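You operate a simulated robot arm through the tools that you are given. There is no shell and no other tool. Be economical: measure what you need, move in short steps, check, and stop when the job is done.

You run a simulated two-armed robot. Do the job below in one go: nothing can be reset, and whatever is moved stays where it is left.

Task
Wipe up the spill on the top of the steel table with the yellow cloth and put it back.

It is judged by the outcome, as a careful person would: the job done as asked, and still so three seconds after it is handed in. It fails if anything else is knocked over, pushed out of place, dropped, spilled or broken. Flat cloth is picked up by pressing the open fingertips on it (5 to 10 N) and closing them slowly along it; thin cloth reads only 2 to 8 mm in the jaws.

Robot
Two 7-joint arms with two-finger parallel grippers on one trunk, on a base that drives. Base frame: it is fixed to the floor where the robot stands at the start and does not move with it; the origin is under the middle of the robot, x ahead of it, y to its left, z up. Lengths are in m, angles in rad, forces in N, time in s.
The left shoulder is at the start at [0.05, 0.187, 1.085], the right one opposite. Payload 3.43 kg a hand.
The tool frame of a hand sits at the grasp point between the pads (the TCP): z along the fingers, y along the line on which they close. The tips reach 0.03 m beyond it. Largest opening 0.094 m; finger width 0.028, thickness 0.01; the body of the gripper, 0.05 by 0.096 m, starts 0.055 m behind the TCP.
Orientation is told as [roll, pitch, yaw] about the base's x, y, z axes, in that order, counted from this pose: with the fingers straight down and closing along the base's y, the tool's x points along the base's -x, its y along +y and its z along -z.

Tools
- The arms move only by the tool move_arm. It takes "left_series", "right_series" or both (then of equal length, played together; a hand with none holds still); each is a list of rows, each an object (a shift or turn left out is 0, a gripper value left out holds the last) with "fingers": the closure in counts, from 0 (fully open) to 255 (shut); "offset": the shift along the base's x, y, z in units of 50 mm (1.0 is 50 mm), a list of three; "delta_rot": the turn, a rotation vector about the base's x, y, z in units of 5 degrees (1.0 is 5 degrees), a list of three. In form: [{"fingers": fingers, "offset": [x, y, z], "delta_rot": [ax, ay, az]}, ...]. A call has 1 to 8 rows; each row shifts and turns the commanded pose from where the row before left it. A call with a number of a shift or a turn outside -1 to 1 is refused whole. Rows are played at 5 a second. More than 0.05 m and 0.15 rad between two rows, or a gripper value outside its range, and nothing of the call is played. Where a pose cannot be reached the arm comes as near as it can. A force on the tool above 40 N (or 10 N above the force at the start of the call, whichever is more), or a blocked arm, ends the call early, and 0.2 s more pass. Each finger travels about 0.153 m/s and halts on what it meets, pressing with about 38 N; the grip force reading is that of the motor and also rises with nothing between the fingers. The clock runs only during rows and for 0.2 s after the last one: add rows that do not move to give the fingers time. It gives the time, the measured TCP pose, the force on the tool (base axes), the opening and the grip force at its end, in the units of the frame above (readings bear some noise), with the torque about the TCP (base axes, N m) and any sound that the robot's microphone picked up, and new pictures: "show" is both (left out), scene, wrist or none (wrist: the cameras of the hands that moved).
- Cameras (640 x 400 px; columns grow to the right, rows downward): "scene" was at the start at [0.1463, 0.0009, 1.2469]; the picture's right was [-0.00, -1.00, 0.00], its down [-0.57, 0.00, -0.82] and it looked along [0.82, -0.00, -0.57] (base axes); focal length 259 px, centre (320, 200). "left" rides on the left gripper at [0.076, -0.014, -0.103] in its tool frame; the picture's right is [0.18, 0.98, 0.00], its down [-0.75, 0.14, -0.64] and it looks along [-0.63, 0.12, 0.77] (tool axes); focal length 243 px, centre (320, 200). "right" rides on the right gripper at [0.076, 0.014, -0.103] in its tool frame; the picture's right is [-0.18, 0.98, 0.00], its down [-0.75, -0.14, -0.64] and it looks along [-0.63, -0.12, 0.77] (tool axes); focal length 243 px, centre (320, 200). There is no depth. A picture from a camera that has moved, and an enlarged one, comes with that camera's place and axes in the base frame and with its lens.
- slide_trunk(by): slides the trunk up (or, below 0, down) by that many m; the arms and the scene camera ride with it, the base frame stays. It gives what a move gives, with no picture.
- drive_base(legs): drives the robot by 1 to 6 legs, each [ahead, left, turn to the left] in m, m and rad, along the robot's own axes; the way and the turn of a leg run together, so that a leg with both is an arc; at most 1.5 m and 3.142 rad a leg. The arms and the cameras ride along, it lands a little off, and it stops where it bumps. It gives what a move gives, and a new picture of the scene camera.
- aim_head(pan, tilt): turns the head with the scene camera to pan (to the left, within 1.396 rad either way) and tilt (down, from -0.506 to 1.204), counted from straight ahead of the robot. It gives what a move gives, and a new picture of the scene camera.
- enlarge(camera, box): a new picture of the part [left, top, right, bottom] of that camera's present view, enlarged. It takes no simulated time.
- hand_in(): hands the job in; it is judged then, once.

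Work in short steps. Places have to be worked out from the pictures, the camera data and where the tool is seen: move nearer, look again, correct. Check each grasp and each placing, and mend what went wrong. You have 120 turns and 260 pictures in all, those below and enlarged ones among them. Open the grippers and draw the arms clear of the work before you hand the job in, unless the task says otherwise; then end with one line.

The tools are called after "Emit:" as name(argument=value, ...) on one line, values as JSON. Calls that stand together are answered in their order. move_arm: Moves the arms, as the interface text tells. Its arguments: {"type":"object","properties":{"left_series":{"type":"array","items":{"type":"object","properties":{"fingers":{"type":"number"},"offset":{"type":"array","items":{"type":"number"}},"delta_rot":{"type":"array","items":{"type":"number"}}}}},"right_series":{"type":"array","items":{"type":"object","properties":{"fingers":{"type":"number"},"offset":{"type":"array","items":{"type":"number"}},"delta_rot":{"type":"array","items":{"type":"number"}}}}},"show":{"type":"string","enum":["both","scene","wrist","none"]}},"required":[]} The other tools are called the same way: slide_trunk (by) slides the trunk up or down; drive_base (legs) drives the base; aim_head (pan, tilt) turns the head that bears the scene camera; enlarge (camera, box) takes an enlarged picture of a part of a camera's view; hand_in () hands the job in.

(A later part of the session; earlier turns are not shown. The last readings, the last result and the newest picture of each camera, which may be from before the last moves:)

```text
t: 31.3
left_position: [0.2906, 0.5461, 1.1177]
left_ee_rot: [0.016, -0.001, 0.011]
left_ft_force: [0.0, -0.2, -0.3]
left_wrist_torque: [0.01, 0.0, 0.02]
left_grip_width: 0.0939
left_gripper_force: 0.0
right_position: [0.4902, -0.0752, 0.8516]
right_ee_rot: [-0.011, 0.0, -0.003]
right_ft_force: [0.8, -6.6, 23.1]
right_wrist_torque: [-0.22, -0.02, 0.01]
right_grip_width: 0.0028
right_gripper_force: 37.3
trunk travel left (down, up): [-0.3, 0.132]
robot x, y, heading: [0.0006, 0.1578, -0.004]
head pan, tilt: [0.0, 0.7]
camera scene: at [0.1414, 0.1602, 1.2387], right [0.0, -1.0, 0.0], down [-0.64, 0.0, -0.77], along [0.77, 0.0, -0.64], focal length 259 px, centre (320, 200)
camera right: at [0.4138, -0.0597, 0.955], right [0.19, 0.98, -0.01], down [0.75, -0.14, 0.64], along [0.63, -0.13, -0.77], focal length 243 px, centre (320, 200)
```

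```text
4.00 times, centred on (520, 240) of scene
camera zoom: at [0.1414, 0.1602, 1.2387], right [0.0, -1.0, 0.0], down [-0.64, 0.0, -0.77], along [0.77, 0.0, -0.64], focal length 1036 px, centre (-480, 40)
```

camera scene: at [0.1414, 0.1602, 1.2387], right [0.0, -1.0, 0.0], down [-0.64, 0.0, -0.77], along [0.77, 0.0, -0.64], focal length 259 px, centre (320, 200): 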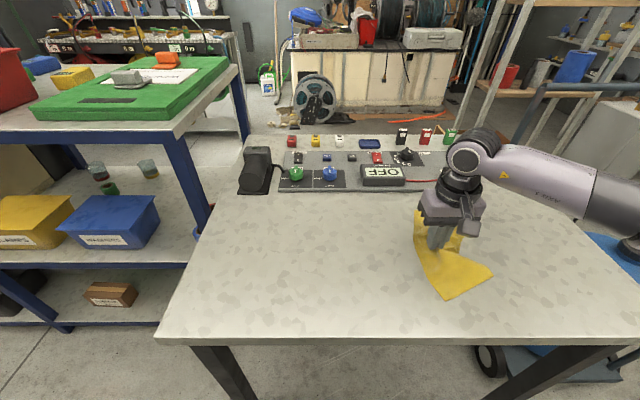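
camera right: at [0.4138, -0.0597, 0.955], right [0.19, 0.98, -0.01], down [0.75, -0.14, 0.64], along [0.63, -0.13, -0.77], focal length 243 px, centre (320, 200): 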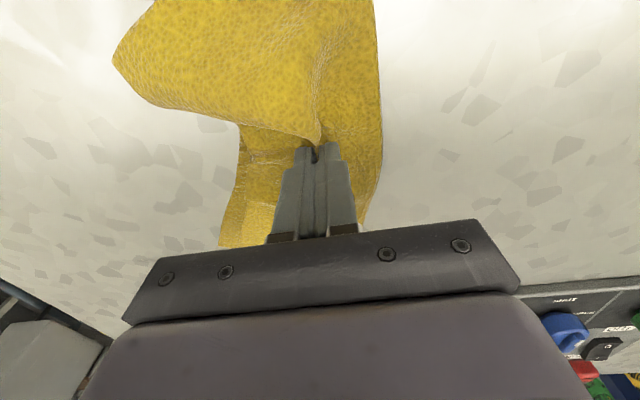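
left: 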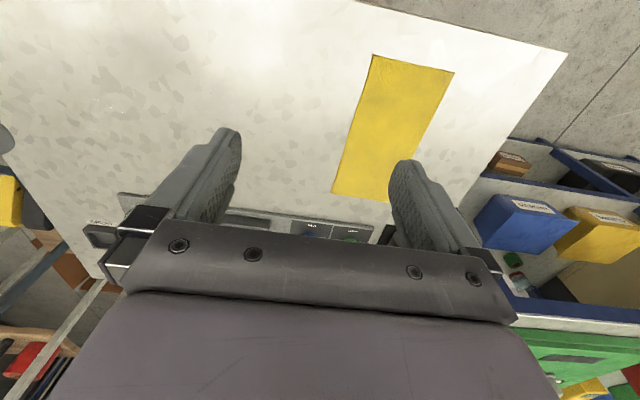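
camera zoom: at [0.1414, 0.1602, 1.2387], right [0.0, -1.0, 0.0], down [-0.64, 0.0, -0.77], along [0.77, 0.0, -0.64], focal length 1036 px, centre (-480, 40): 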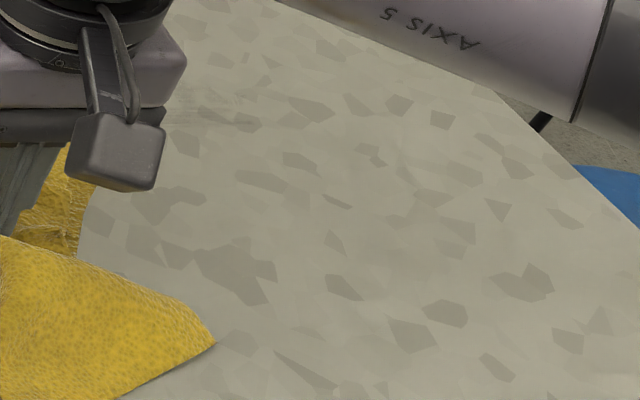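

Most of it is gone, with maybe faint streaks still partly hidden by the gripper. I'll slide further left toward the cloth's place and look again.

Emit:
move_arm(right_series=[{"offset": [0, 0.5, 0.03]}, {"offset": [0, 0.5, 0]}, {"offset": [0, 0.5, 0]}, {}], show="none")

Emit:
enlarge(camera="scene", box=[440, 190, 560, 265])

Emit:
enlarge(camera="right", box=[0, 170, 240, 320])

```text
t: 32.3
left_position: [0.2906, 0.5466, 1.1178]
left_ee_rot: [0.015, -0.001, 0.012]
left_ft_force: [0.3, -0.6, 0.6]
left_wrist_torque: [0.0, 0.03, -0.04]
left_grip_width: 0.094
left_gripper_force: 0.0
right_position: [0.4886, -0.0009, 0.8527]
right_ee_rot: [-0.009, 0.004, -0.002]
right_ft_force: [-1.5, -3.0, 12.5]
right_wrist_torque: [-0.12, 0.05, 0.03]
right_grip_width: 0.0026
right_gripper_force: 37.2
trunk travel left (down, up): [-0.3, 0.132]
robot x, y, heading: [0.0038, 0.1603, -0.0]
head pan, tilt: [0.0, 0.7]
```

```text
5.33 times, centred on (500, 228) of scene
camera zoom: at [0.1419, 0.16, 1.2386], right [0.0, -1.0, 0.0], down [-0.64, 0.0, -0.77], along [0.77, 0.0, -0.64], focal length 1381 px, centre (-640, 53)
```

zoom: 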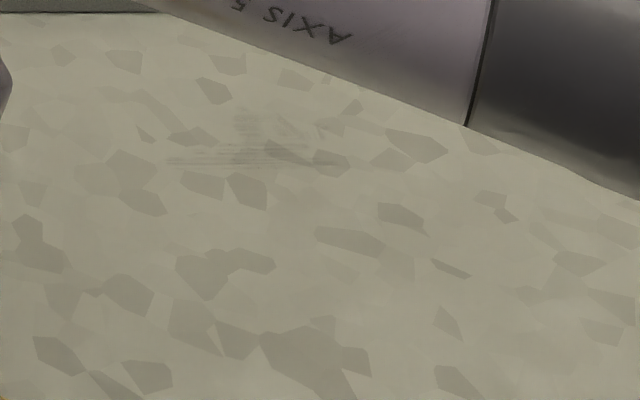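

```text
2.67 times, centred on (120, 245) of right
camera zoom: at [0.4129, 0.0156, 0.9554], right [0.19, 0.98, -0.01], down [0.76, -0.14, 0.64], along [0.63, -0.13, -0.77], focal length 647 px, centre (853, 80)
```

zoom: 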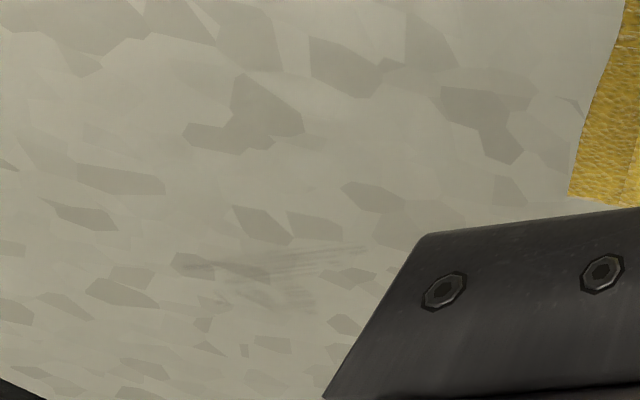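

The smear has faded but is still there. I'll lift the hand slightly, shift the base right 0.1 m for better reach, and wipe again.

Emit:
move_arm(right_series=[{"offset": [0, 0, 0.15]}, {}], show="none")

Emit:
drive_base(legs=[[0, -0.1, 0]])

```text
t: 32.9
left_position: [0.2918, 0.5464, 1.1183]
left_ee_rot: [0.014, 0.0, 0.011]
left_ft_force: [-0.5, -0.2, 0.8]
left_wrist_torque: [-0.04, 0.01, 0.02]
left_grip_width: 0.094
left_gripper_force: 0.0
right_position: [0.4888, -0.0007, 0.8584]
right_ee_rot: [-0.009, 0.005, -0.003]
right_ft_force: [0.9, -0.2, 0.6]
right_wrist_torque: [0.03, -0.05, 0.0]
right_grip_width: 0.0022
right_gripper_force: 37.0
trunk travel left (down, up): [-0.3, 0.132]
robot x, y, heading: [-0.0008, 0.1569, -0.002]
head pan, tilt: [0.0, 0.7]
```

```text
t: 34.1
left_position: [0.292, 0.4473, 1.1175]
left_ee_rot: [0.017, 0.0, 0.013]
left_ft_force: [-0.3, 0.1, -0.3]
left_wrist_torque: [-0.01, 0.02, -0.01]
left_grip_width: 0.0941
left_gripper_force: 0.1
right_position: [0.49, -0.0983, 0.8594]
right_ee_rot: [-0.01, 0.004, 0.0]
right_ft_force: [-0.6, 0.0, 0.2]
right_wrist_torque: [0.01, 0.02, 0.01]
right_grip_width: 0.0023
right_gripper_force: 36.5
trunk travel left (down, up): [-0.3, 0.132]
robot x, y, heading: [-0.0003, 0.0605, 0.001]
head pan, tilt: [0.0, 0.7]
camera scene: at [0.143, 0.0605, 1.2384], right [0.0, -1.0, 0.0], down [-0.64, 0.0, -0.76], along [0.76, 0.0, -0.64], focal length 259 px, centre (320, 200)
```

scene: 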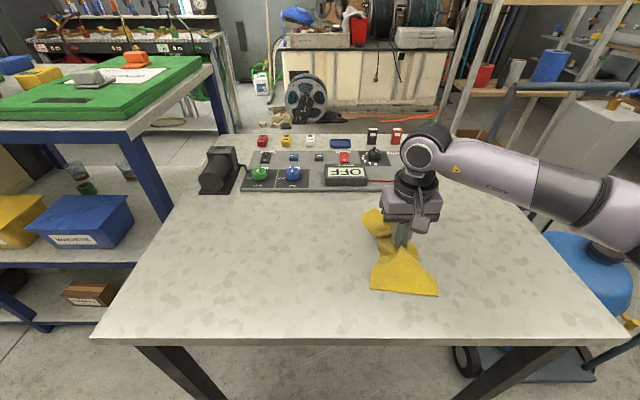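

Now I move to about (0.575, -0.17), press to z≈0.850 and stroke over the patch.

Emit:
move_arm(right_series=[{"offset": [0.7, -0.6, 0]}, {"offset": [0.7, -0.6, 0]}, {"offset": [0.3, -0.2, -0.17]}, {"offset": [0, -0.6, 0]}, {"offset": [0, -0.6, 0]}, {"offset": [0, -0.6, 0]}, {"offset": [0.3, 0, 0]}, {}], show="wrist")

Emit:
move_arm(right_series=[{"offset": [0, 0.6, 0]}, {"offset": [0, 0.6, 0]}, {"offset": [0, 0.6, 0]}, {"offset": [-0.6, 0, 0]}, {"offset": [0, -0.6, 0]}, {"offset": [0, -0.6, 0]}, {"offset": [0, -0.6, 0]}, {}], show="wrist")

```text
t: 35.9
left_position: [0.2908, 0.4477, 1.118]
left_ee_rot: [0.017, -0.001, 0.012]
left_ft_force: [0.1, -0.9, -0.2]
left_wrist_torque: [0.0, -0.04, 0.01]
left_grip_width: 0.0942
left_gripper_force: 0.2
right_position: [0.589, -0.2586, 0.8531]
right_ee_rot: [-0.011, 0.001, -0.002]
right_ft_force: [-2.4, -0.2, 14.9]
right_wrist_torque: [0.06, -0.02, 0.04]
right_grip_width: 0.0024
right_gripper_force: 37.3
trunk travel left (down, up): [-0.3, 0.132]
robot x, y, heading: [-0.0012, 0.0616, -0.0]
head pan, tilt: [0.0, 0.7]
camera right: at [0.5129, -0.243, 0.9557], right [0.19, 0.98, -0.01], down [0.75, -0.14, 0.64], along [0.63, -0.13, -0.77], focal length 243 px, centre (320, 200)
```

right: 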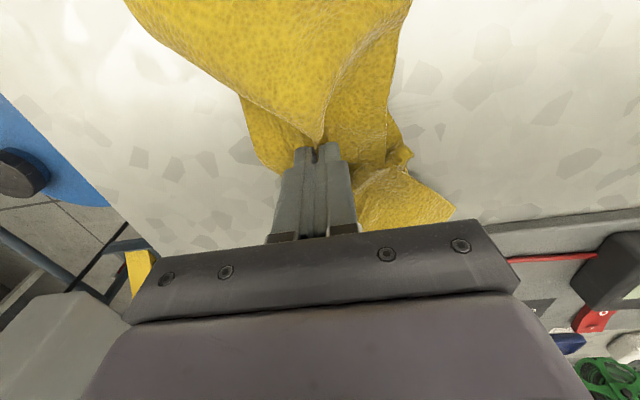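

```text
t: 37.7
left_position: [0.2908, 0.4477, 1.1175]
left_ee_rot: [0.016, -0.003, 0.013]
left_ft_force: [0.5, 0.2, -0.1]
left_wrist_torque: [0.02, 0.02, -0.02]
left_grip_width: 0.0939
left_gripper_force: 0.0
right_position: [0.5593, -0.2582, 0.8528]
right_ee_rot: [-0.009, 0.004, 0.0]
right_ft_force: [-0.7, 2.0, 10.8]
right_wrist_torque: [0.12, -0.09, 0.03]
right_grip_width: 0.0019
right_gripper_force: 36.7
trunk travel left (down, up): [-0.3, 0.132]
robot x, y, heading: [0.0003, 0.0614, 0.002]
head pan, tilt: [0.0, 0.7]
camera right: at [0.4838, -0.2432, 0.9559], right [0.18, 0.98, -0.01], down [0.76, -0.14, 0.64], along [0.63, -0.13, -0.77], focal length 243 px, centre (320, 200)
```

right: 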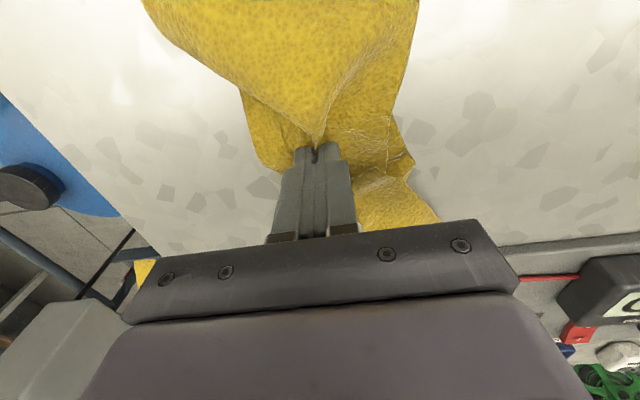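

Another round over the same band in smaller x increments, then I'll move aside to check.

Emit:
move_arm(right_series=[{"offset": [0.3, 0, -0.02]}, {"offset": [0, 0.6, 0]}, {"offset": [0, 0.6, 0]}, {"offset": [0, 0.6, 0]}, {"offset": [0.5, 0, 0]}, {"offset": [0, -0.6, 0]}, {"offset": [0, -0.6, 0]}, {"offset": [0, -0.6, 0]}], show="none")

Emit:
move_arm(right_series=[{"offset": [-0.3, 0.4, 0]}, {"offset": [0, 0.6, 0]}, {"offset": [0, 0.6, 0]}, {"offset": [-0.5, 0.7, 0.1]}, {"offset": [-0.5, 0.7, 0]}, {"offset": [-0.4, 0.7, 0]}, {"offset": [0, 0.8, 0]}, {}], show="scene")

Emit:
enlarge(camera="scene", box=[400, 190, 520, 265])

Emit:
enlarge(camera="right", box=[0, 140, 240, 290])

```text
t: 39.5
left_position: [0.2899, 0.4485, 1.1166]
left_ee_rot: [0.015, -0.003, 0.013]
left_ft_force: [0.3, -0.2, 0.2]
left_wrist_torque: [0.01, -0.01, 0.0]
left_grip_width: 0.094
left_gripper_force: 0.1
right_position: [0.5986, -0.2601, 0.8527]
right_ee_rot: [-0.01, -0.001, 0.001]
right_ft_force: [-0.2, 2.8, 20.0]
right_wrist_torque: [0.2, -0.1, 0.01]
right_grip_width: 0.002
right_gripper_force: 37.7
trunk travel left (down, up): [-0.3, 0.132]
robot x, y, heading: [0.0003, 0.0666, -0.001]
head pan, tilt: [0.0, 0.7]
```

```text
t: 41.3
left_position: [0.2911, 0.4485, 1.1171]
left_ee_rot: [0.014, 0.0, 0.012]
left_ft_force: [0.4, -0.3, -0.2]
left_wrist_torque: [0.02, 0.02, -0.01]
left_grip_width: 0.0941
left_gripper_force: 0.0
right_position: [0.5134, -0.0344, 0.8538]
right_ee_rot: [-0.011, 0.003, -0.002]
right_ft_force: [-0.6, 0.6, -0.7]
right_wrist_torque: [-0.02, 0.01, 0.04]
right_grip_width: 0.0022
right_gripper_force: 36.6
trunk travel left (down, up): [-0.3, 0.132]
robot x, y, heading: [0.003, 0.0623, 0.003]
head pan, tilt: [0.0, 0.7]
camera scene: at [0.143, 0.0611, 1.2384], right [0.0, -1.0, 0.0], down [-0.64, 0.0, -0.76], along [0.76, 0.0, -0.64], focal length 259 px, centre (320, 200)
```

scene: 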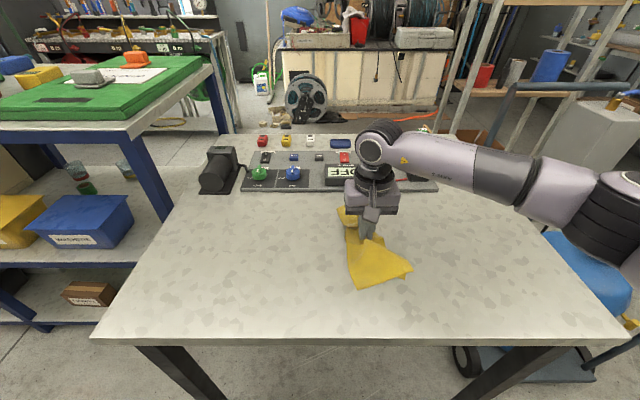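

```text
5.33 times, centred on (460, 228) of scene
camera zoom: at [0.143, 0.0611, 1.2384], right [0.0, -1.0, 0.0], down [-0.64, 0.0, -0.76], along [0.76, 0.0, -0.64], focal length 1381 px, centre (-427, 53)
```

zoom: 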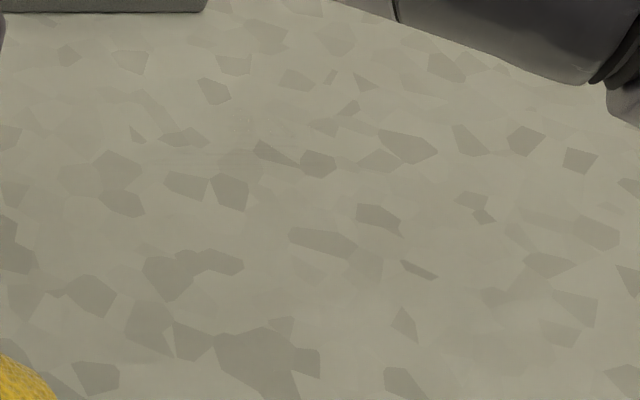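

```text
2.67 times, centred on (120, 215) of right
camera zoom: at [0.4379, -0.0187, 0.9588], right [0.19, 0.98, -0.01], down [0.76, -0.14, 0.64], along [0.63, -0.13, -0.77], focal length 647 px, centre (853, 160)
```

zoom: 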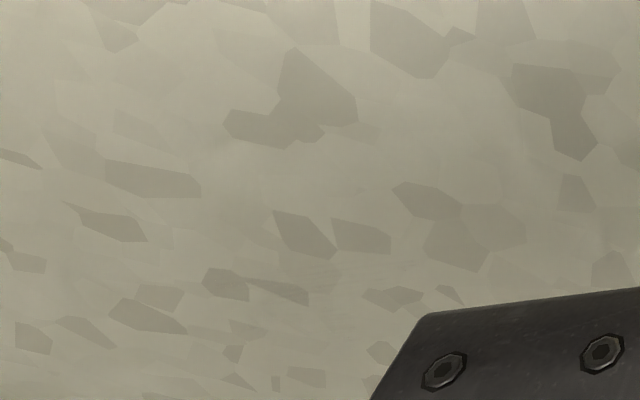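

Only a barely visible trace is left. One more firm round over x 0.555–0.60 should clear it.

Emit:
move_arm(right_series=[{"offset": [0.4, -0.7, 0]}, {"offset": [0.4, -0.8, 0]}, {"offset": [0.1, -0.5, -0.12]}, {"offset": [0, -0.6, 0]}, {"offset": [0, -0.6, 0]}, {"offset": [0, -0.6, 0]}, {"offset": [0.3, -0.4, 0]}, {"offset": [0, 0.6, 0]}], show="none")

Emit:
move_arm(right_series=[{"offset": [0, 0.6, 0]}, {"offset": [0, 0.6, 0]}, {"offset": [0.3, 0, 0]}, {"offset": [0, -0.6, 0]}, {"offset": [0, -0.6, 0]}, {"offset": [0, -0.6, 0]}, {"offset": [-0.4, 0.1, 0]}, {"offset": [0, 0.6, 0]}], show="none")

Emit:
move_arm(right_series=[{"offset": [0, 0.6, 0]}, {"offset": [0, 0.6, 0]}, {"offset": [-0.4, 0.7, 0.1]}, {"offset": [-0.5, 0.7, 0]}, {"offset": [-0.4, 0.7, 0]}, {"offset": [0, 0.8, 0]}, {}], show="wrist")

Emit:
enlarge(camera="scene", box=[400, 190, 520, 265])

Emit:
enlarge(camera="right", box=[0, 140, 240, 290])

```text
t: 43.1
left_position: [0.2901, 0.4487, 1.1183]
left_ee_rot: [0.014, -0.001, 0.011]
left_ft_force: [0.3, -0.5, -0.3]
left_wrist_torque: [-0.02, 0.0, 0.0]
left_grip_width: 0.0939
left_gripper_force: 0.1
right_position: [0.5757, -0.214, 0.8522]
right_ee_rot: [-0.014, -0.002, -0.003]
right_ft_force: [0.0, -3.7, 21.3]
right_wrist_torque: [-0.05, -0.16, -0.04]
right_grip_width: 0.0023
right_gripper_force: 36.9
trunk travel left (down, up): [-0.3, 0.132]
robot x, y, heading: [0.0018, 0.0611, 0.002]
head pan, tilt: [0.0, 0.7]
```

```text
t: 44.9
left_position: [0.2906, 0.4488, 1.1175]
left_ee_rot: [0.015, 0.0, 0.012]
left_ft_force: [-0.5, -0.5, 0.0]
left_wrist_torque: [-0.03, 0.02, 0.01]
left_grip_width: 0.0939
left_gripper_force: 0.2
right_position: [0.5688, -0.2093, 0.8532]
right_ee_rot: [-0.012, -0.001, -0.005]
right_ft_force: [-0.7, -5.5, 26.8]
right_wrist_torque: [-0.12, -0.14, 0.01]
right_grip_width: 0.0024
right_gripper_force: 37.0
trunk travel left (down, up): [-0.3, 0.132]
robot x, y, heading: [-0.004, 0.0577, 0.002]
head pan, tilt: [0.0, 0.7]
```

```text
t: 46.5
left_position: [0.2896, 0.4481, 1.117]
left_ee_rot: [0.015, 0.0, 0.012]
left_ft_force: [0.5, -0.5, -0.1]
left_wrist_torque: [0.02, 0.02, 0.01]
left_grip_width: 0.094
left_gripper_force: 0.1
right_position: [0.5022, -0.0025, 0.8529]
right_ee_rot: [-0.01, 0.003, 0.0]
right_ft_force: [-1.3, -0.2, 12.5]
right_wrist_torque: [0.01, -0.06, 0.0]
right_grip_width: 0.0022
right_gripper_force: 36.9
trunk travel left (down, up): [-0.3, 0.132]
robot x, y, heading: [-0.0018, 0.0598, 0.002]
head pan, tilt: [0.0, 0.7]
camera right: at [0.4258, 0.0126, 0.9559], right [0.18, 0.98, -0.01], down [0.76, -0.14, 0.64], along [0.63, -0.12, -0.77], focal length 243 px, centre (320, 200)
```

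right: 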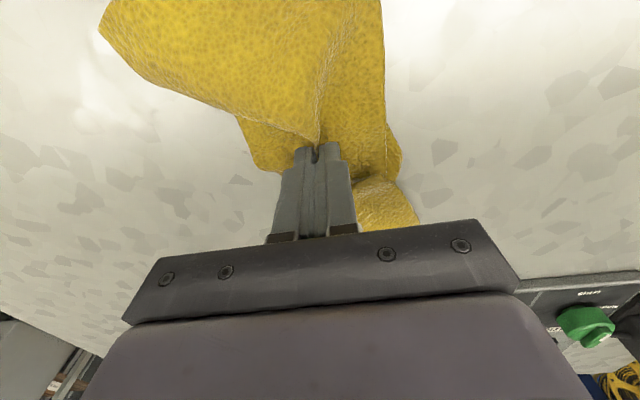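

```text
5.33 times, centred on (460, 228) of scene
camera zoom: at [0.1418, 0.0613, 1.2385], right [0.0, -1.0, 0.0], down [-0.64, 0.0, -0.77], along [0.77, 0.0, -0.64], focal length 1381 px, centre (-427, 53)
```

zoom: 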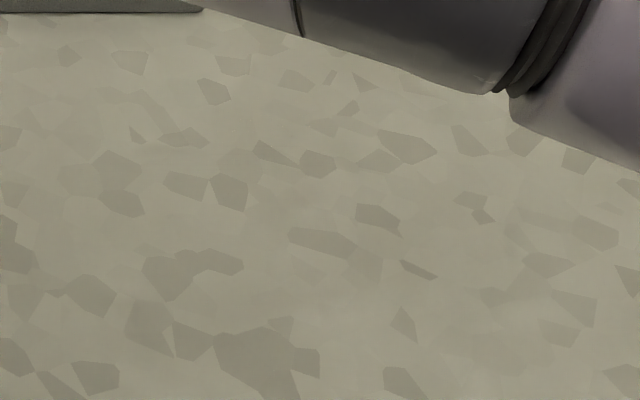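

```text
2.67 times, centred on (120, 215) of right
camera zoom: at [0.4258, 0.0126, 0.9559], right [0.18, 0.98, -0.01], down [0.76, -0.14, 0.64], along [0.63, -0.12, -0.77], focal length 647 px, centre (853, 160)
```

zoom: 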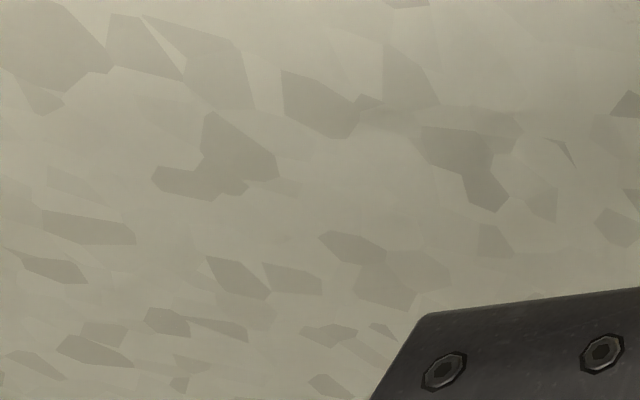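

The table looks clean. I'll lift slightly, drive the base back left about 0.1 m and bring the cloth to its original spot.

Emit:
move_arm(right_series=[{"offset": [0, 0, 0.2]}, {}], show="none")

Emit:
drive_base(legs=[[0, 0.11, 0]])

Emit:
move_arm(right_series=[{"offset": [0, 0.6, 0]}, {"offset": [0, 0.6, 0]}, {"offset": [0, 0.6, 0]}, {}])

```text
t: 47.1
left_position: [0.2917, 0.4475, 1.1175]
left_ee_rot: [0.015, -0.002, 0.012]
left_ft_force: [0.6, 0.2, 0.2]
left_wrist_torque: [0.02, 0.01, -0.01]
left_grip_width: 0.0944
left_gripper_force: 0.1
right_position: [0.503, -0.0041, 0.8618]
right_ee_rot: [-0.011, 0.005, -0.003]
right_ft_force: [-0.7, 0.4, -0.4]
right_wrist_torque: [-0.01, 0.0, -0.06]
right_grip_width: 0.0024
right_gripper_force: 36.9
trunk travel left (down, up): [-0.3, 0.132]
robot x, y, heading: [0.0015, 0.0588, -0.001]
head pan, tilt: [0.0, 0.7]
```

```text
t: 48.3
left_position: [0.2906, 0.5584, 1.1166]
left_ee_rot: [0.016, 0.0, 0.013]
left_ft_force: [0.2, 0.4, 0.1]
left_wrist_torque: [0.01, 0.02, 0.02]
left_grip_width: 0.0939
left_gripper_force: 0.0
right_position: [0.5035, 0.1074, 0.8624]
right_ee_rot: [-0.011, 0.004, 0.001]
right_ft_force: [0.3, 0.8, 0.4]
right_wrist_torque: [-0.03, 0.0, 0.01]
right_grip_width: 0.0024
right_gripper_force: 36.8
trunk travel left (down, up): [-0.3, 0.132]
robot x, y, heading: [0.0026, 0.1705, 0.004]
head pan, tilt: [0.0, 0.7]
camera scene: at [0.1428, 0.1719, 1.2384], right [0.0, -1.0, 0.0], down [-0.64, 0.0, -0.76], along [0.76, 0.0, -0.64], focal length 259 px, centre (320, 200)
```

scene: 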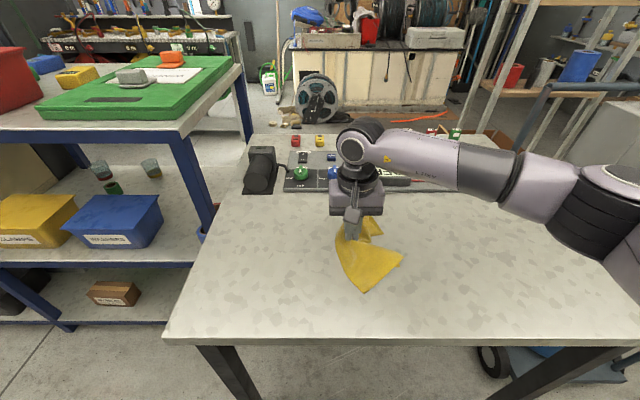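

```text
t: 49.3
left_position: [0.2894, 0.5579, 1.1166]
left_ee_rot: [0.014, -0.001, 0.015]
left_ft_force: [-0.4, 0.4, 0.3]
left_wrist_torque: [-0.02, 0.02, -0.01]
left_grip_width: 0.0942
left_gripper_force: 0.0
right_position: [0.5046, 0.197, 0.8616]
right_ee_rot: [-0.007, 0.005, -0.001]
right_ft_force: [-0.9, 0.4, 0.5]
right_wrist_torque: [-0.01, -0.01, 0.01]
right_grip_width: 0.0021
right_gripper_force: 37.2
trunk travel left (down, up): [-0.3, 0.132]
robot x, y, heading: [-0.0017, 0.1702, -0.002]
head pan, tilt: [0.0, 0.7]
camera scene: at [0.1429, 0.1712, 1.2384], right [0.0, -1.0, 0.0], down [-0.64, 0.0, -0.76], along [0.76, 0.0, -0.64], focal length 259 px, centre (320, 200)
camera right: at [0.4292, 0.2125, 0.9647], right [0.18, 0.98, -0.01], down [0.76, -0.14, 0.64], along [0.63, -0.13, -0.77], focal length 243 px, centre (320, 200)
```

scene: 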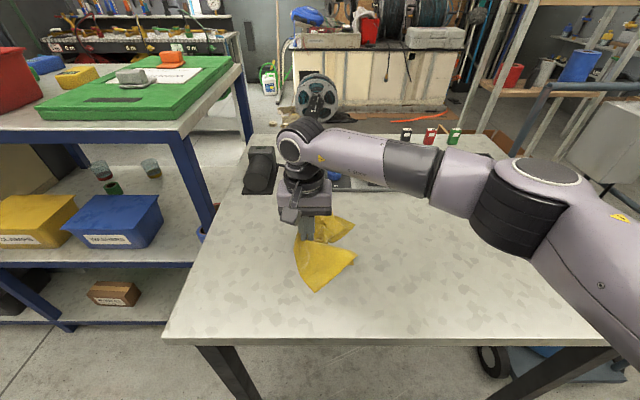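
right: 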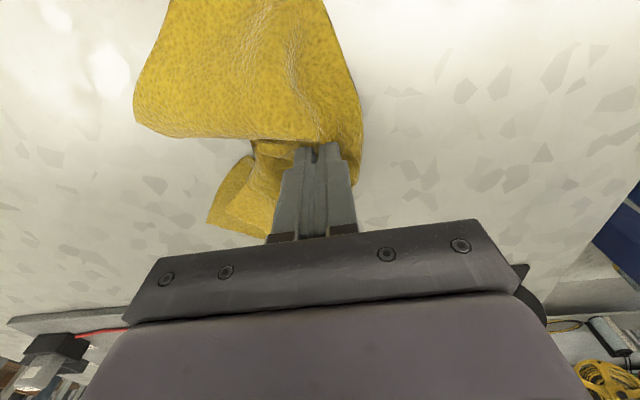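

The two halves trail to the right like a V. I'll overshoot left on the table and then come back so the friction straightens it out.

Emit:
move_arm(right_series=[{"offset": [-0.2, 0.5, -0.08]}, {"offset": [-0.15, 0.6, -0.06]}, {"offset": [0, 0.5, 0]}, {"offset": [0, -0.3, 0]}, {"offset": [0, -0.4, 0]}, {"offset": [0, -0.4, 0]}, {}])

```text
t: 50.9
left_position: [0.2907, 0.5576, 1.1181]
left_ee_rot: [0.016, 0.0, 0.014]
left_ft_force: [0.4, -0.7, 0.0]
left_wrist_torque: [-0.02, -0.03, 0.0]
left_grip_width: 0.0941
left_gripper_force: 0.1
right_position: [0.4852, 0.2218, 0.8547]
right_ee_rot: [-0.009, 0.003, -0.001]
right_ft_force: [-0.3, 0.5, 0.2]
right_wrist_torque: [0.01, -0.01, 0.02]
right_grip_width: 0.0023
right_gripper_force: 37.0
trunk travel left (down, up): [-0.3, 0.132]
robot x, y, heading: [-0.0011, 0.1702, 0.0]
head pan, tilt: [0.0, 0.7]
camera scene: at [0.1428, 0.1713, 1.2384], right [0.0, -1.0, 0.0], down [-0.64, 0.0, -0.76], along [0.76, 0.0, -0.64], focal length 259 px, centre (320, 200)
camera right: at [0.4102, 0.2368, 0.9579], right [0.18, 0.98, -0.01], down [0.76, -0.13, 0.64], along [0.63, -0.12, -0.77], focal length 243 px, centre (320, 200)
```

scene: 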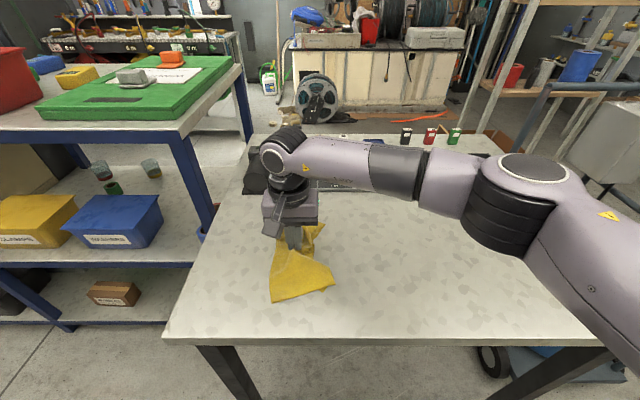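
right: 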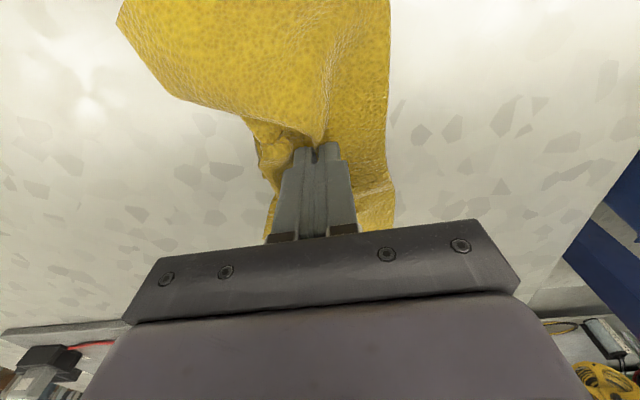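

It's fairly straight and in place now. I'll open the fingers gently, rise and inspect.

Emit:
move_arm(right_series=[{"fingers": 230}, {"fingers": 200}, {"fingers": 160}, {"fingers": 130}, {"offset": [0, 0, 0.6]}, {"offset": [0, 0, 1]}, {"offset": [0, 0, 1]}, {}])

```text
t: 52.7
left_position: [0.2915, 0.5581, 1.1164]
left_ee_rot: [0.017, -0.001, 0.014]
left_ft_force: [-0.2, 0.4, -0.6]
left_wrist_torque: [0.01, -0.02, 0.01]
left_grip_width: 0.094
left_gripper_force: 0.0
right_position: [0.4859, 0.2224, 0.9872]
right_ee_rot: [-0.009, 0.004, 0.0]
right_ft_force: [-0.6, -0.1, 0.4]
right_wrist_torque: [0.02, -0.04, 0.01]
right_grip_width: 0.0462
right_gripper_force: 0.0
trunk travel left (down, up): [-0.3, 0.132]
robot x, y, heading: [0.0006, 0.1696, 0.004]
head pan, tilt: [0.0, 0.7]
camera scene: at [0.1429, 0.1712, 1.2384], right [0.0, -1.0, 0.0], down [-0.64, 0.0, -0.76], along [0.76, 0.0, -0.64], focal length 259 px, centre (320, 200)
camera right: at [0.4101, 0.238, 1.0905], right [0.18, 0.98, -0.01], down [0.76, -0.13, 0.64], along [0.63, -0.12, -0.77], focal length 243 px, centre (320, 200)
```

scene: 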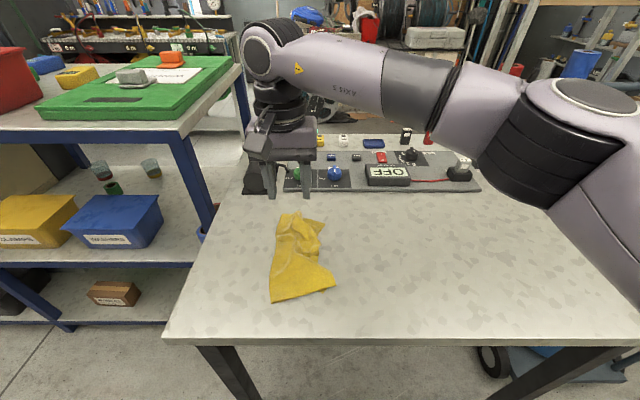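
right: 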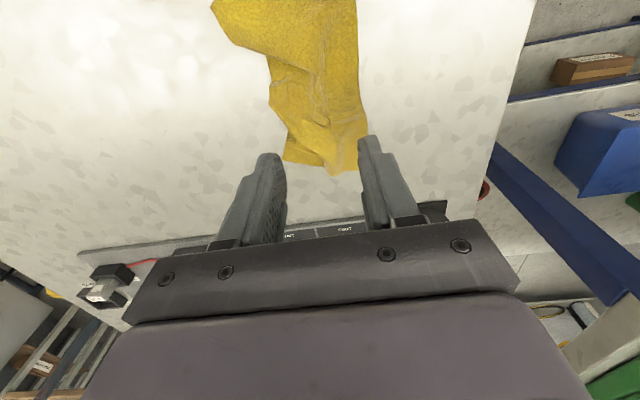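

Emit:
enlarge(camera="scene", box=[230, 190, 390, 315])

Emit:
enlarge(camera="scene", box=[320, 190, 600, 340])

```text
3.20 times, centred on (310, 252) of scene
camera zoom: at [0.1429, 0.1712, 1.2384], right [0.0, -1.0, 0.0], down [-0.64, 0.0, -0.76], along [0.76, 0.0, -0.64], focal length 828 px, centre (352, 32)
```

zoom: 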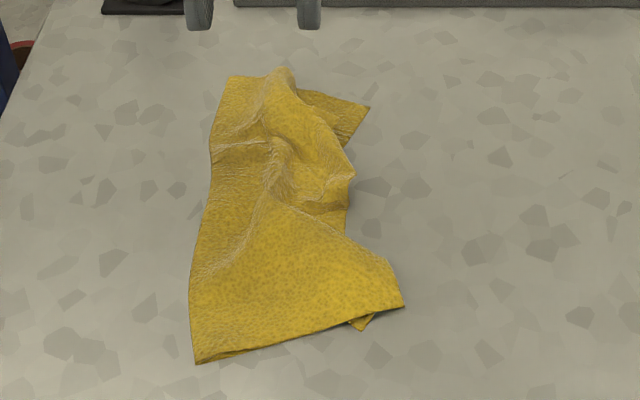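

```text
2.29 times, centred on (460, 265) of scene
camera zoom: at [0.1429, 0.1712, 1.2384], right [0.0, -1.0, 0.0], down [-0.64, 0.0, -0.76], along [0.76, 0.0, -0.64], focal length 592 px, centre (0, 51)
```

zoom: 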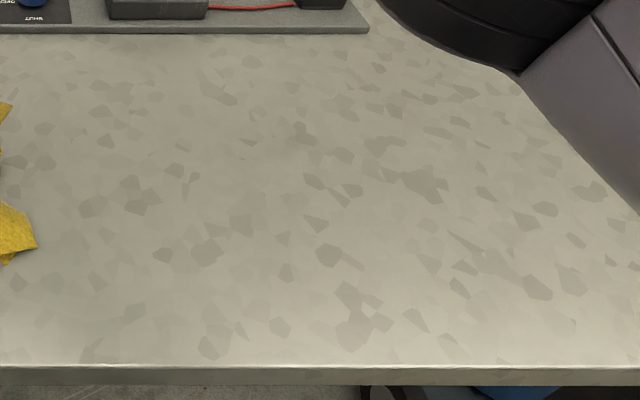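

The spill area is clean. The cloth is back within about 2 cm of its place but rumpled, so I'll tidy it. I'll shift the base a bit left for reach, pinch the far-end ridge near (0.55, 0.21) and pull it straight outward.

Emit:
drive_base(legs=[[0, 0.08, 0]])

Emit:
move_arm(right_series=[{"offset": [0.5, -0.6, 0]}, {"offset": [0.5, -0.7, 0]}, {"offset": [0.2, -0.5, 0]}, {"offset": [0, 0, -0.9]}, {"offset": [0, 0, -0.9]}, {}])

```text
t: 53.7
left_position: [0.2908, 0.6373, 1.1173]
left_ee_rot: [0.014, 0.001, 0.015]
left_ft_force: [-0.3, -0.2, -0.1]
left_wrist_torque: [-0.02, 0.02, -0.02]
left_grip_width: 0.0938
left_gripper_force: 0.1
right_position: [0.4849, 0.3029, 0.9866]
right_ee_rot: [-0.01, 0.005, -0.002]
right_ft_force: [0.2, 0.3, -0.3]
right_wrist_torque: [0.01, 0.01, 0.01]
right_grip_width: 0.0462
right_gripper_force: 0.0
trunk travel left (down, up): [-0.3, 0.132]
robot x, y, heading: [-0.0011, 0.2487, 0.004]
head pan, tilt: [0.0, 0.7]
camera scene: at [0.1427, 0.2518, 1.2384], right [0.0, -1.0, 0.0], down [-0.64, 0.0, -0.76], along [0.76, 0.0, -0.64], focal length 259 px, centre (320, 200)
```

scene: 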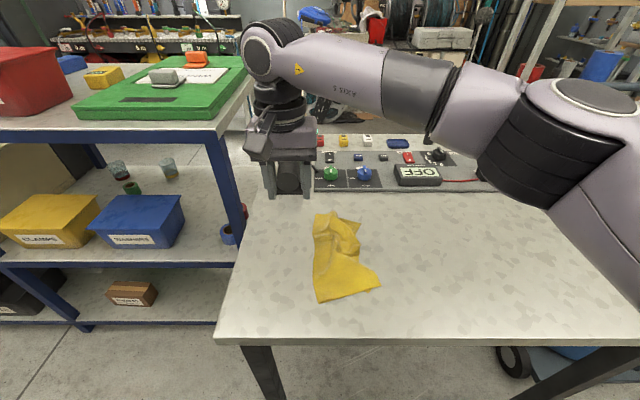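

```text
t: 55.1
left_position: [0.2916, 0.6367, 1.1172]
left_ee_rot: [0.017, 0.0, 0.015]
left_ft_force: [0.6, -0.5, -1.0]
left_wrist_torque: [-0.01, 0.0, 0.01]
left_grip_width: 0.0941
left_gripper_force: 0.1
right_position: [0.5429, 0.2122, 0.8951]
right_ee_rot: [-0.009, 0.003, 0.0]
right_ft_force: [1.2, 0.0, 0.1]
right_wrist_torque: [-0.01, 0.02, 0.0]
right_grip_width: 0.0459
right_gripper_force: 0.1
trunk travel left (down, up): [-0.3, 0.132]
robot x, y, heading: [0.0014, 0.2543, 0.001]
head pan, tilt: [0.0, 0.7]
camera scene: at [0.1427, 0.2511, 1.2384], right [0.0, -1.0, 0.0], down [-0.64, 0.0, -0.77], along [0.77, 0.0, -0.64], focal length 259 px, centre (320, 200)
camera right: at [0.4687, 0.2289, 0.9992], right [0.18, 0.98, -0.01], down [0.76, -0.14, 0.64], along [0.63, -0.13, -0.77], focal length 243 px, centre (320, 200)
```

scene: 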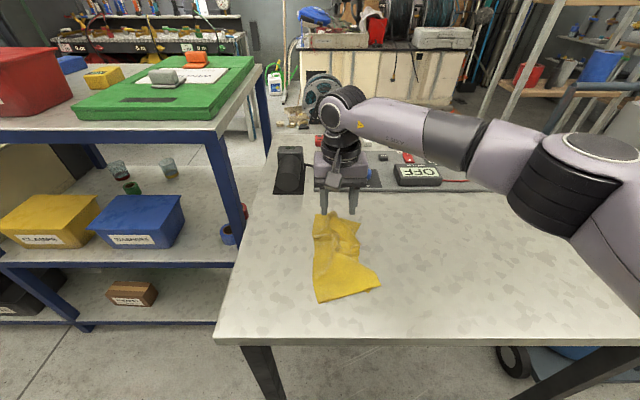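
right: 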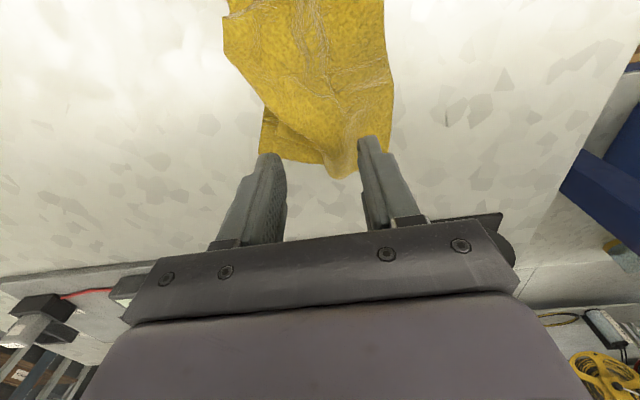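

The hand is just over the far end. I'll descend onto it, pinch, and pull +x a few cm with a little +y.

Emit:
move_arm(right_series=[{"offset": [-0.1, 0.1, -0.6]}, {"offset": [0, 0, -0.22]}, {"fingers": 160}, {"fingers": 190}, {"fingers": 220}, {"fingers": 255}, {}, {}], show="none")

Emit:
move_arm(right_series=[{"offset": [0.2, 0.1, 0.02]}, {"offset": [0.2, 0.1, 0]}, {"offset": [0.2, 0.1, 0]}, {}])

```text
t: 56.9
left_position: [0.2906, 0.6377, 1.1171]
left_ee_rot: [0.017, -0.001, 0.014]
left_ft_force: [0.4, -0.6, -0.1]
left_wrist_torque: [-0.01, -0.02, -0.01]
left_grip_width: 0.094
left_gripper_force: 0.0
right_position: [0.5398, 0.2185, 0.8549]
right_ee_rot: [-0.009, 0.004, 0.0]
right_ft_force: [0.7, 0.0, 1.8]
right_wrist_torque: [0.02, -0.03, -0.02]
right_grip_width: 0.0027
right_gripper_force: 37.2
trunk travel left (down, up): [-0.3, 0.132]
robot x, y, heading: [-0.0006, 0.2518, 0.0]
head pan, tilt: [0.0, 0.7]
```

```text
t: 57.9
left_position: [0.2914, 0.6382, 1.1176]
left_ee_rot: [0.017, 0.0, 0.015]
left_ft_force: [0.2, 0.6, -0.1]
left_wrist_torque: [-0.01, -0.02, 0.03]
left_grip_width: 0.0943
left_gripper_force: 0.1
right_position: [0.5702, 0.2329, 0.8552]
right_ee_rot: [-0.01, 0.003, 0.0]
right_ft_force: [-1.3, 0.4, 0.1]
right_wrist_torque: [0.0, 0.05, -0.01]
right_grip_width: 0.0026
right_gripper_force: 37.2
trunk travel left (down, up): [-0.3, 0.132]
robot x, y, heading: [0.0002, 0.2498, 0.001]
head pan, tilt: [0.0, 0.7]
camera scene: at [0.1425, 0.2511, 1.2384], right [0.0, -1.0, 0.0], down [-0.64, 0.0, -0.77], along [0.77, 0.0, -0.64], focal length 259 px, centre (320, 200)
camera right: at [0.4941, 0.2478, 0.9597], right [0.18, 0.98, -0.01], down [0.76, -0.14, 0.64], along [0.63, -0.12, -0.77], focal length 243 px, centre (320, 200)
```

scene: 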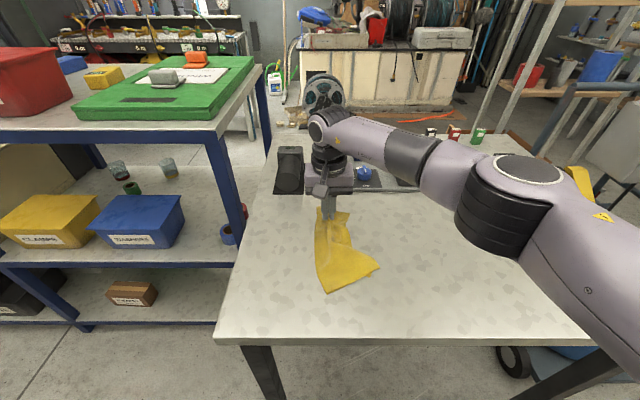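
right: 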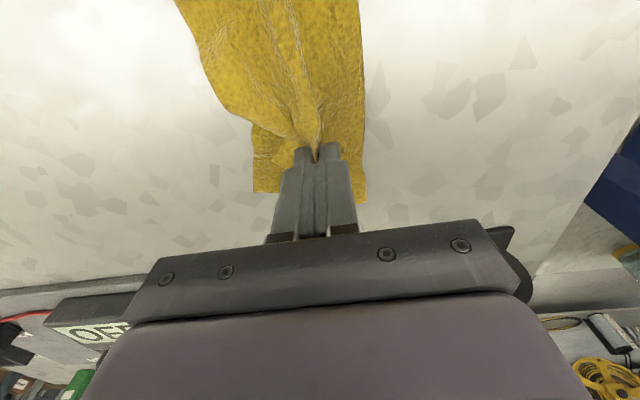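

It straightened nicely. I'll release, lift and inspect.

Emit:
move_arm(right_series=[{"fingers": 230}, {"fingers": 200}, {"fingers": 160}, {"fingers": 130}, {"offset": [-0.2, 0, 0.6]}, {"offset": [0, -0.6, 0.7]}, {"offset": [0, -0.6, 0.7]}, {"offset": [0, -0.6, 0.7]}], show="scene")

Emit:
enlarge(camera="scene", box=[270, 190, 430, 315])

```text
t: 59.7
left_position: [0.2907, 0.6375, 1.1175]
left_ee_rot: [0.018, 0.001, 0.014]
left_ft_force: [0.6, 0.7, -0.5]
left_wrist_torque: [0.05, 0.05, 0.01]
left_grip_width: 0.0938
left_gripper_force: 0.1
right_position: [0.5588, 0.139, 0.9917]
right_ee_rot: [-0.01, 0.004, -0.002]
right_ft_force: [-0.3, 0.1, -0.4]
right_wrist_torque: [0.01, 0.03, 0.0]
right_grip_width: 0.046
right_gripper_force: 0.0
trunk travel left (down, up): [-0.3, 0.132]
robot x, y, heading: [-0.0021, 0.2503, 0.004]
head pan, tilt: [0.0, 0.7]
camera scene: at [0.1425, 0.2509, 1.2384], right [0.0, -1.0, 0.0], down [-0.64, 0.0, -0.77], along [0.77, 0.0, -0.64], focal length 259 px, centre (320, 200)
```

scene: 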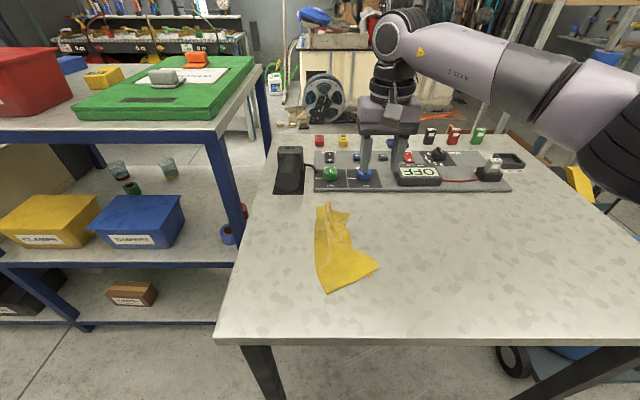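

```text
3.20 times, centred on (350, 252) of scene
camera zoom: at [0.1425, 0.2509, 1.2384], right [0.0, -1.0, 0.0], down [-0.64, 0.0, -0.77], along [0.77, 0.0, -0.64], focal length 828 px, centre (224, 32)
```

zoom: 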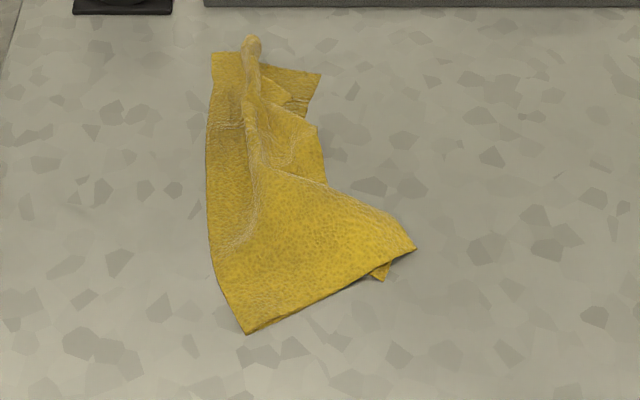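

The far end lies well. The near end is skewed and needs about (-0.045, +0.035) with a clockwise turn of about 28°. I'll turn the hand to match that edge, press with fingers open, and slide it by friction so it doesn't bunch.

Emit:
move_arm(right_series=[{"fingers": 30, "offset": [-0.4, 0.2, 0], "delta_rot": [0, 0, 0.93]}, {"offset": [-0.4, 0.2, 0], "delta_rot": [0, 0, 0.93]}, {"offset": [-0.4, 0.2, 0], "delta_rot": [0, 0, 0.93]}, {"offset": [-0.4, 0.2, -0.3], "delta_rot": [0, 0, 0.93]}, {"offset": [-0.4, 0.2, -0.7], "delta_rot": [0, 0, 0.93]}, {"offset": [-0.44, 0.08, -0.7], "delta_rot": [0, 0, 0.93]}, {"offset": [0, 0, -0.7]}, {}])

```text
t: 61.5
left_position: [0.2923, 0.6382, 1.1181]
left_ee_rot: [0.016, -0.001, 0.013]
left_ft_force: [-0.2, 0.7, -0.9]
left_wrist_torque: [0.03, 0.0, -0.01]
left_grip_width: 0.094
left_gripper_force: 0.0
right_position: [0.4383, 0.1948, 0.8734]
right_ee_rot: [-0.011, 0.003, 0.488]
right_ft_force: [-0.5, 0.2, 0.0]
right_wrist_torque: [-0.01, 0.01, -0.02]
right_grip_width: 0.0829
right_gripper_force: 0.1
trunk travel left (down, up): [-0.3, 0.132]
robot x, y, heading: [-0.001, 0.25, -0.004]
head pan, tilt: [0.0, 0.7]
camera scene: at [0.1427, 0.2511, 1.2384], right [0.0, -1.0, 0.0], down [-0.64, 0.0, -0.76], along [0.76, 0.0, -0.64], focal length 259 px, centre (320, 200)
camera right: at [0.3639, 0.1728, 0.9758], right [-0.3, 0.95, -0.01], down [0.73, 0.23, 0.64], along [0.61, 0.18, -0.77], focal length 243 px, centre (320, 200)
```

scene: 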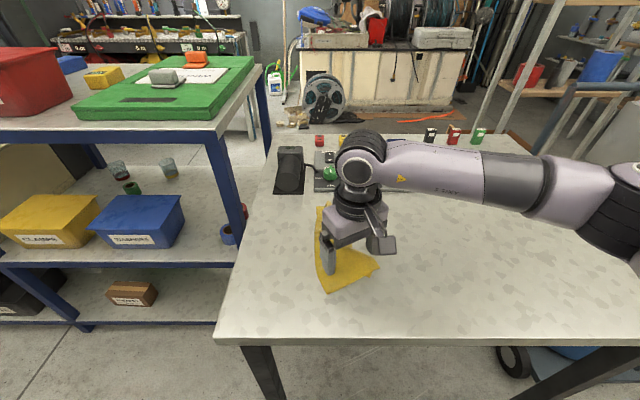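
right: 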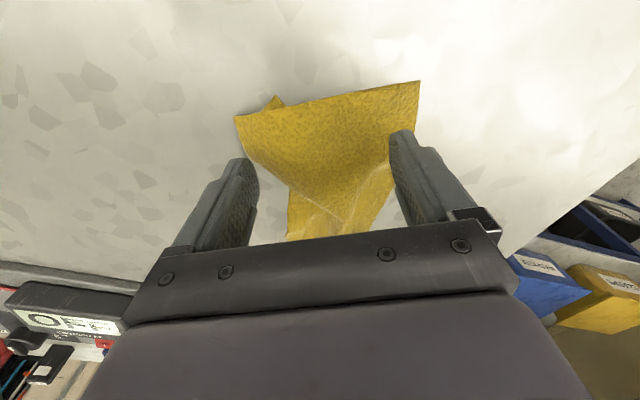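

The open fingers are nearly as wide as the cloth. I'll narrow them to about 6 cm, shift slightly toward the edge, press, and slide with the turn.

Emit:
move_arm(right_series=[{"fingers": 90, "offset": [-0.2, -0.1, 0]}, {"offset": [0, 0, -0.3]}, {"offset": [0, 0, -0.14]}, {"offset": [0, 0, -0.04]}, {}], show="wrist")

```text
t: 62.7
left_position: [0.2894, 0.6389, 1.1183]
left_ee_rot: [0.018, -0.002, 0.014]
left_ft_force: [0.2, -0.1, -0.1]
left_wrist_torque: [-0.01, -0.02, 0.03]
left_grip_width: 0.0938
left_gripper_force: 0.0
right_position: [0.4284, 0.1914, 0.8513]
right_ee_rot: [-0.009, -0.004, 0.486]
right_ft_force: [1.0, -4.4, 35.0]
right_wrist_torque: [0.58, 0.77, 0.09]
right_grip_width: 0.0588
right_gripper_force: 0.0
trunk travel left (down, up): [-0.3, 0.132]
robot x, y, heading: [0.0022, 0.2485, 0.005]
head pan, tilt: [0.0, 0.7]
camera right: at [0.3538, 0.1692, 0.9547], right [-0.3, 0.96, -0.01], down [0.73, 0.23, 0.65], along [0.62, 0.19, -0.76], focal length 243 px, centre (320, 200)
```

right: 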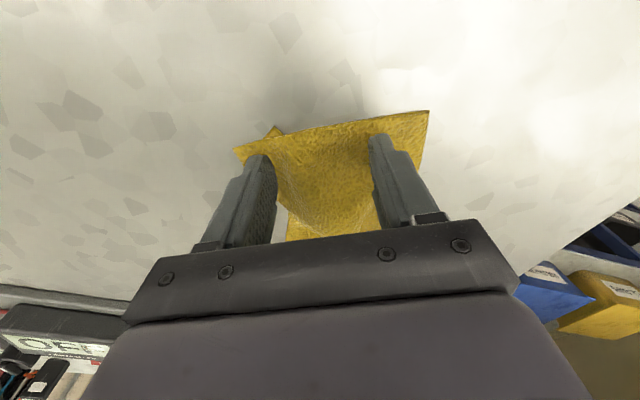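

35 N is too firm, so I'll ease off 1.5 mm, then slide and rotate while opening slightly to spread the cloth.

Emit:
move_arm(right_series=[{"offset": [0, 0, 0.03]}, {"fingers": 80, "offset": [-0.15, 0.12, 0], "delta_rot": [0, 0, -0.93]}, {"fingers": 70, "offset": [-0.15, 0.12, 0], "delta_rot": [0, 0, -0.93]}, {"fingers": 60, "offset": [-0.15, 0.12, 0], "delta_rot": [0, 0, -0.93]}, {"offset": [-0.15, 0.12, 0], "delta_rot": [0, 0, -0.93]}, {"offset": [-0.15, 0.12, 0], "delta_rot": [0, 0, -0.93]}, {"offset": [-0.15, 0.12, 0], "delta_rot": [0, 0, -0.93]}, {}])

```text
t: 64.5
left_position: [0.2892, 0.6374, 1.1178]
left_ee_rot: [0.018, -0.002, 0.014]
left_ft_force: [0.8, 0.6, 0.1]
left_wrist_torque: [-0.01, -0.01, -0.02]
left_grip_width: 0.094
left_gripper_force: 0.0
right_position: [0.3834, 0.2275, 0.8511]
right_ee_rot: [-0.005, -0.002, -0.002]
right_ft_force: [3.1, -4.5, 30.7]
right_wrist_torque: [1.07, 0.23, -0.1]
right_grip_width: 0.0691
right_gripper_force: 0.0
trunk travel left (down, up): [-0.3, 0.132]
robot x, y, heading: [0.001, 0.2505, 0.003]
head pan, tilt: [0.0, 0.7]
camera scene: at [0.1412, 0.2507, 1.2387], right [0.0, -1.0, 0.0], down [-0.64, 0.0, -0.77], along [0.77, 0.0, -0.64], focal length 259 px, centre (320, 200)
camera right: at [0.3072, 0.2434, 0.955], right [0.19, 0.98, 0.0], down [0.75, -0.14, 0.64], along [0.63, -0.12, -0.77], focal length 243 px, centre (320, 200)
```

scene: 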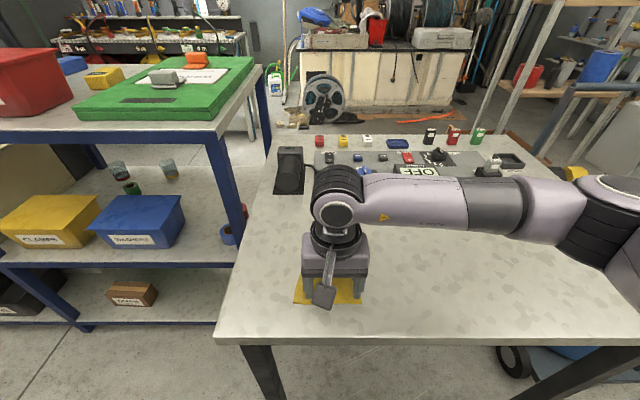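
right: 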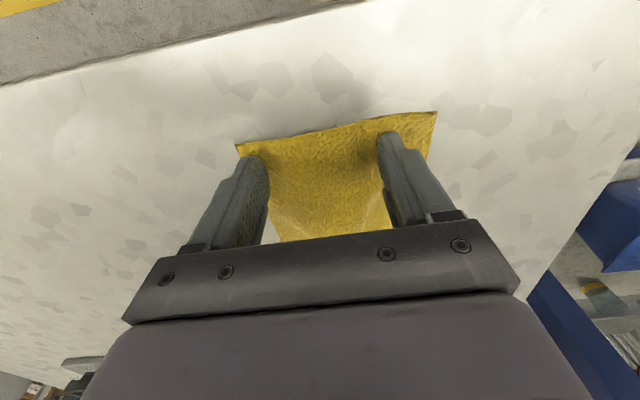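

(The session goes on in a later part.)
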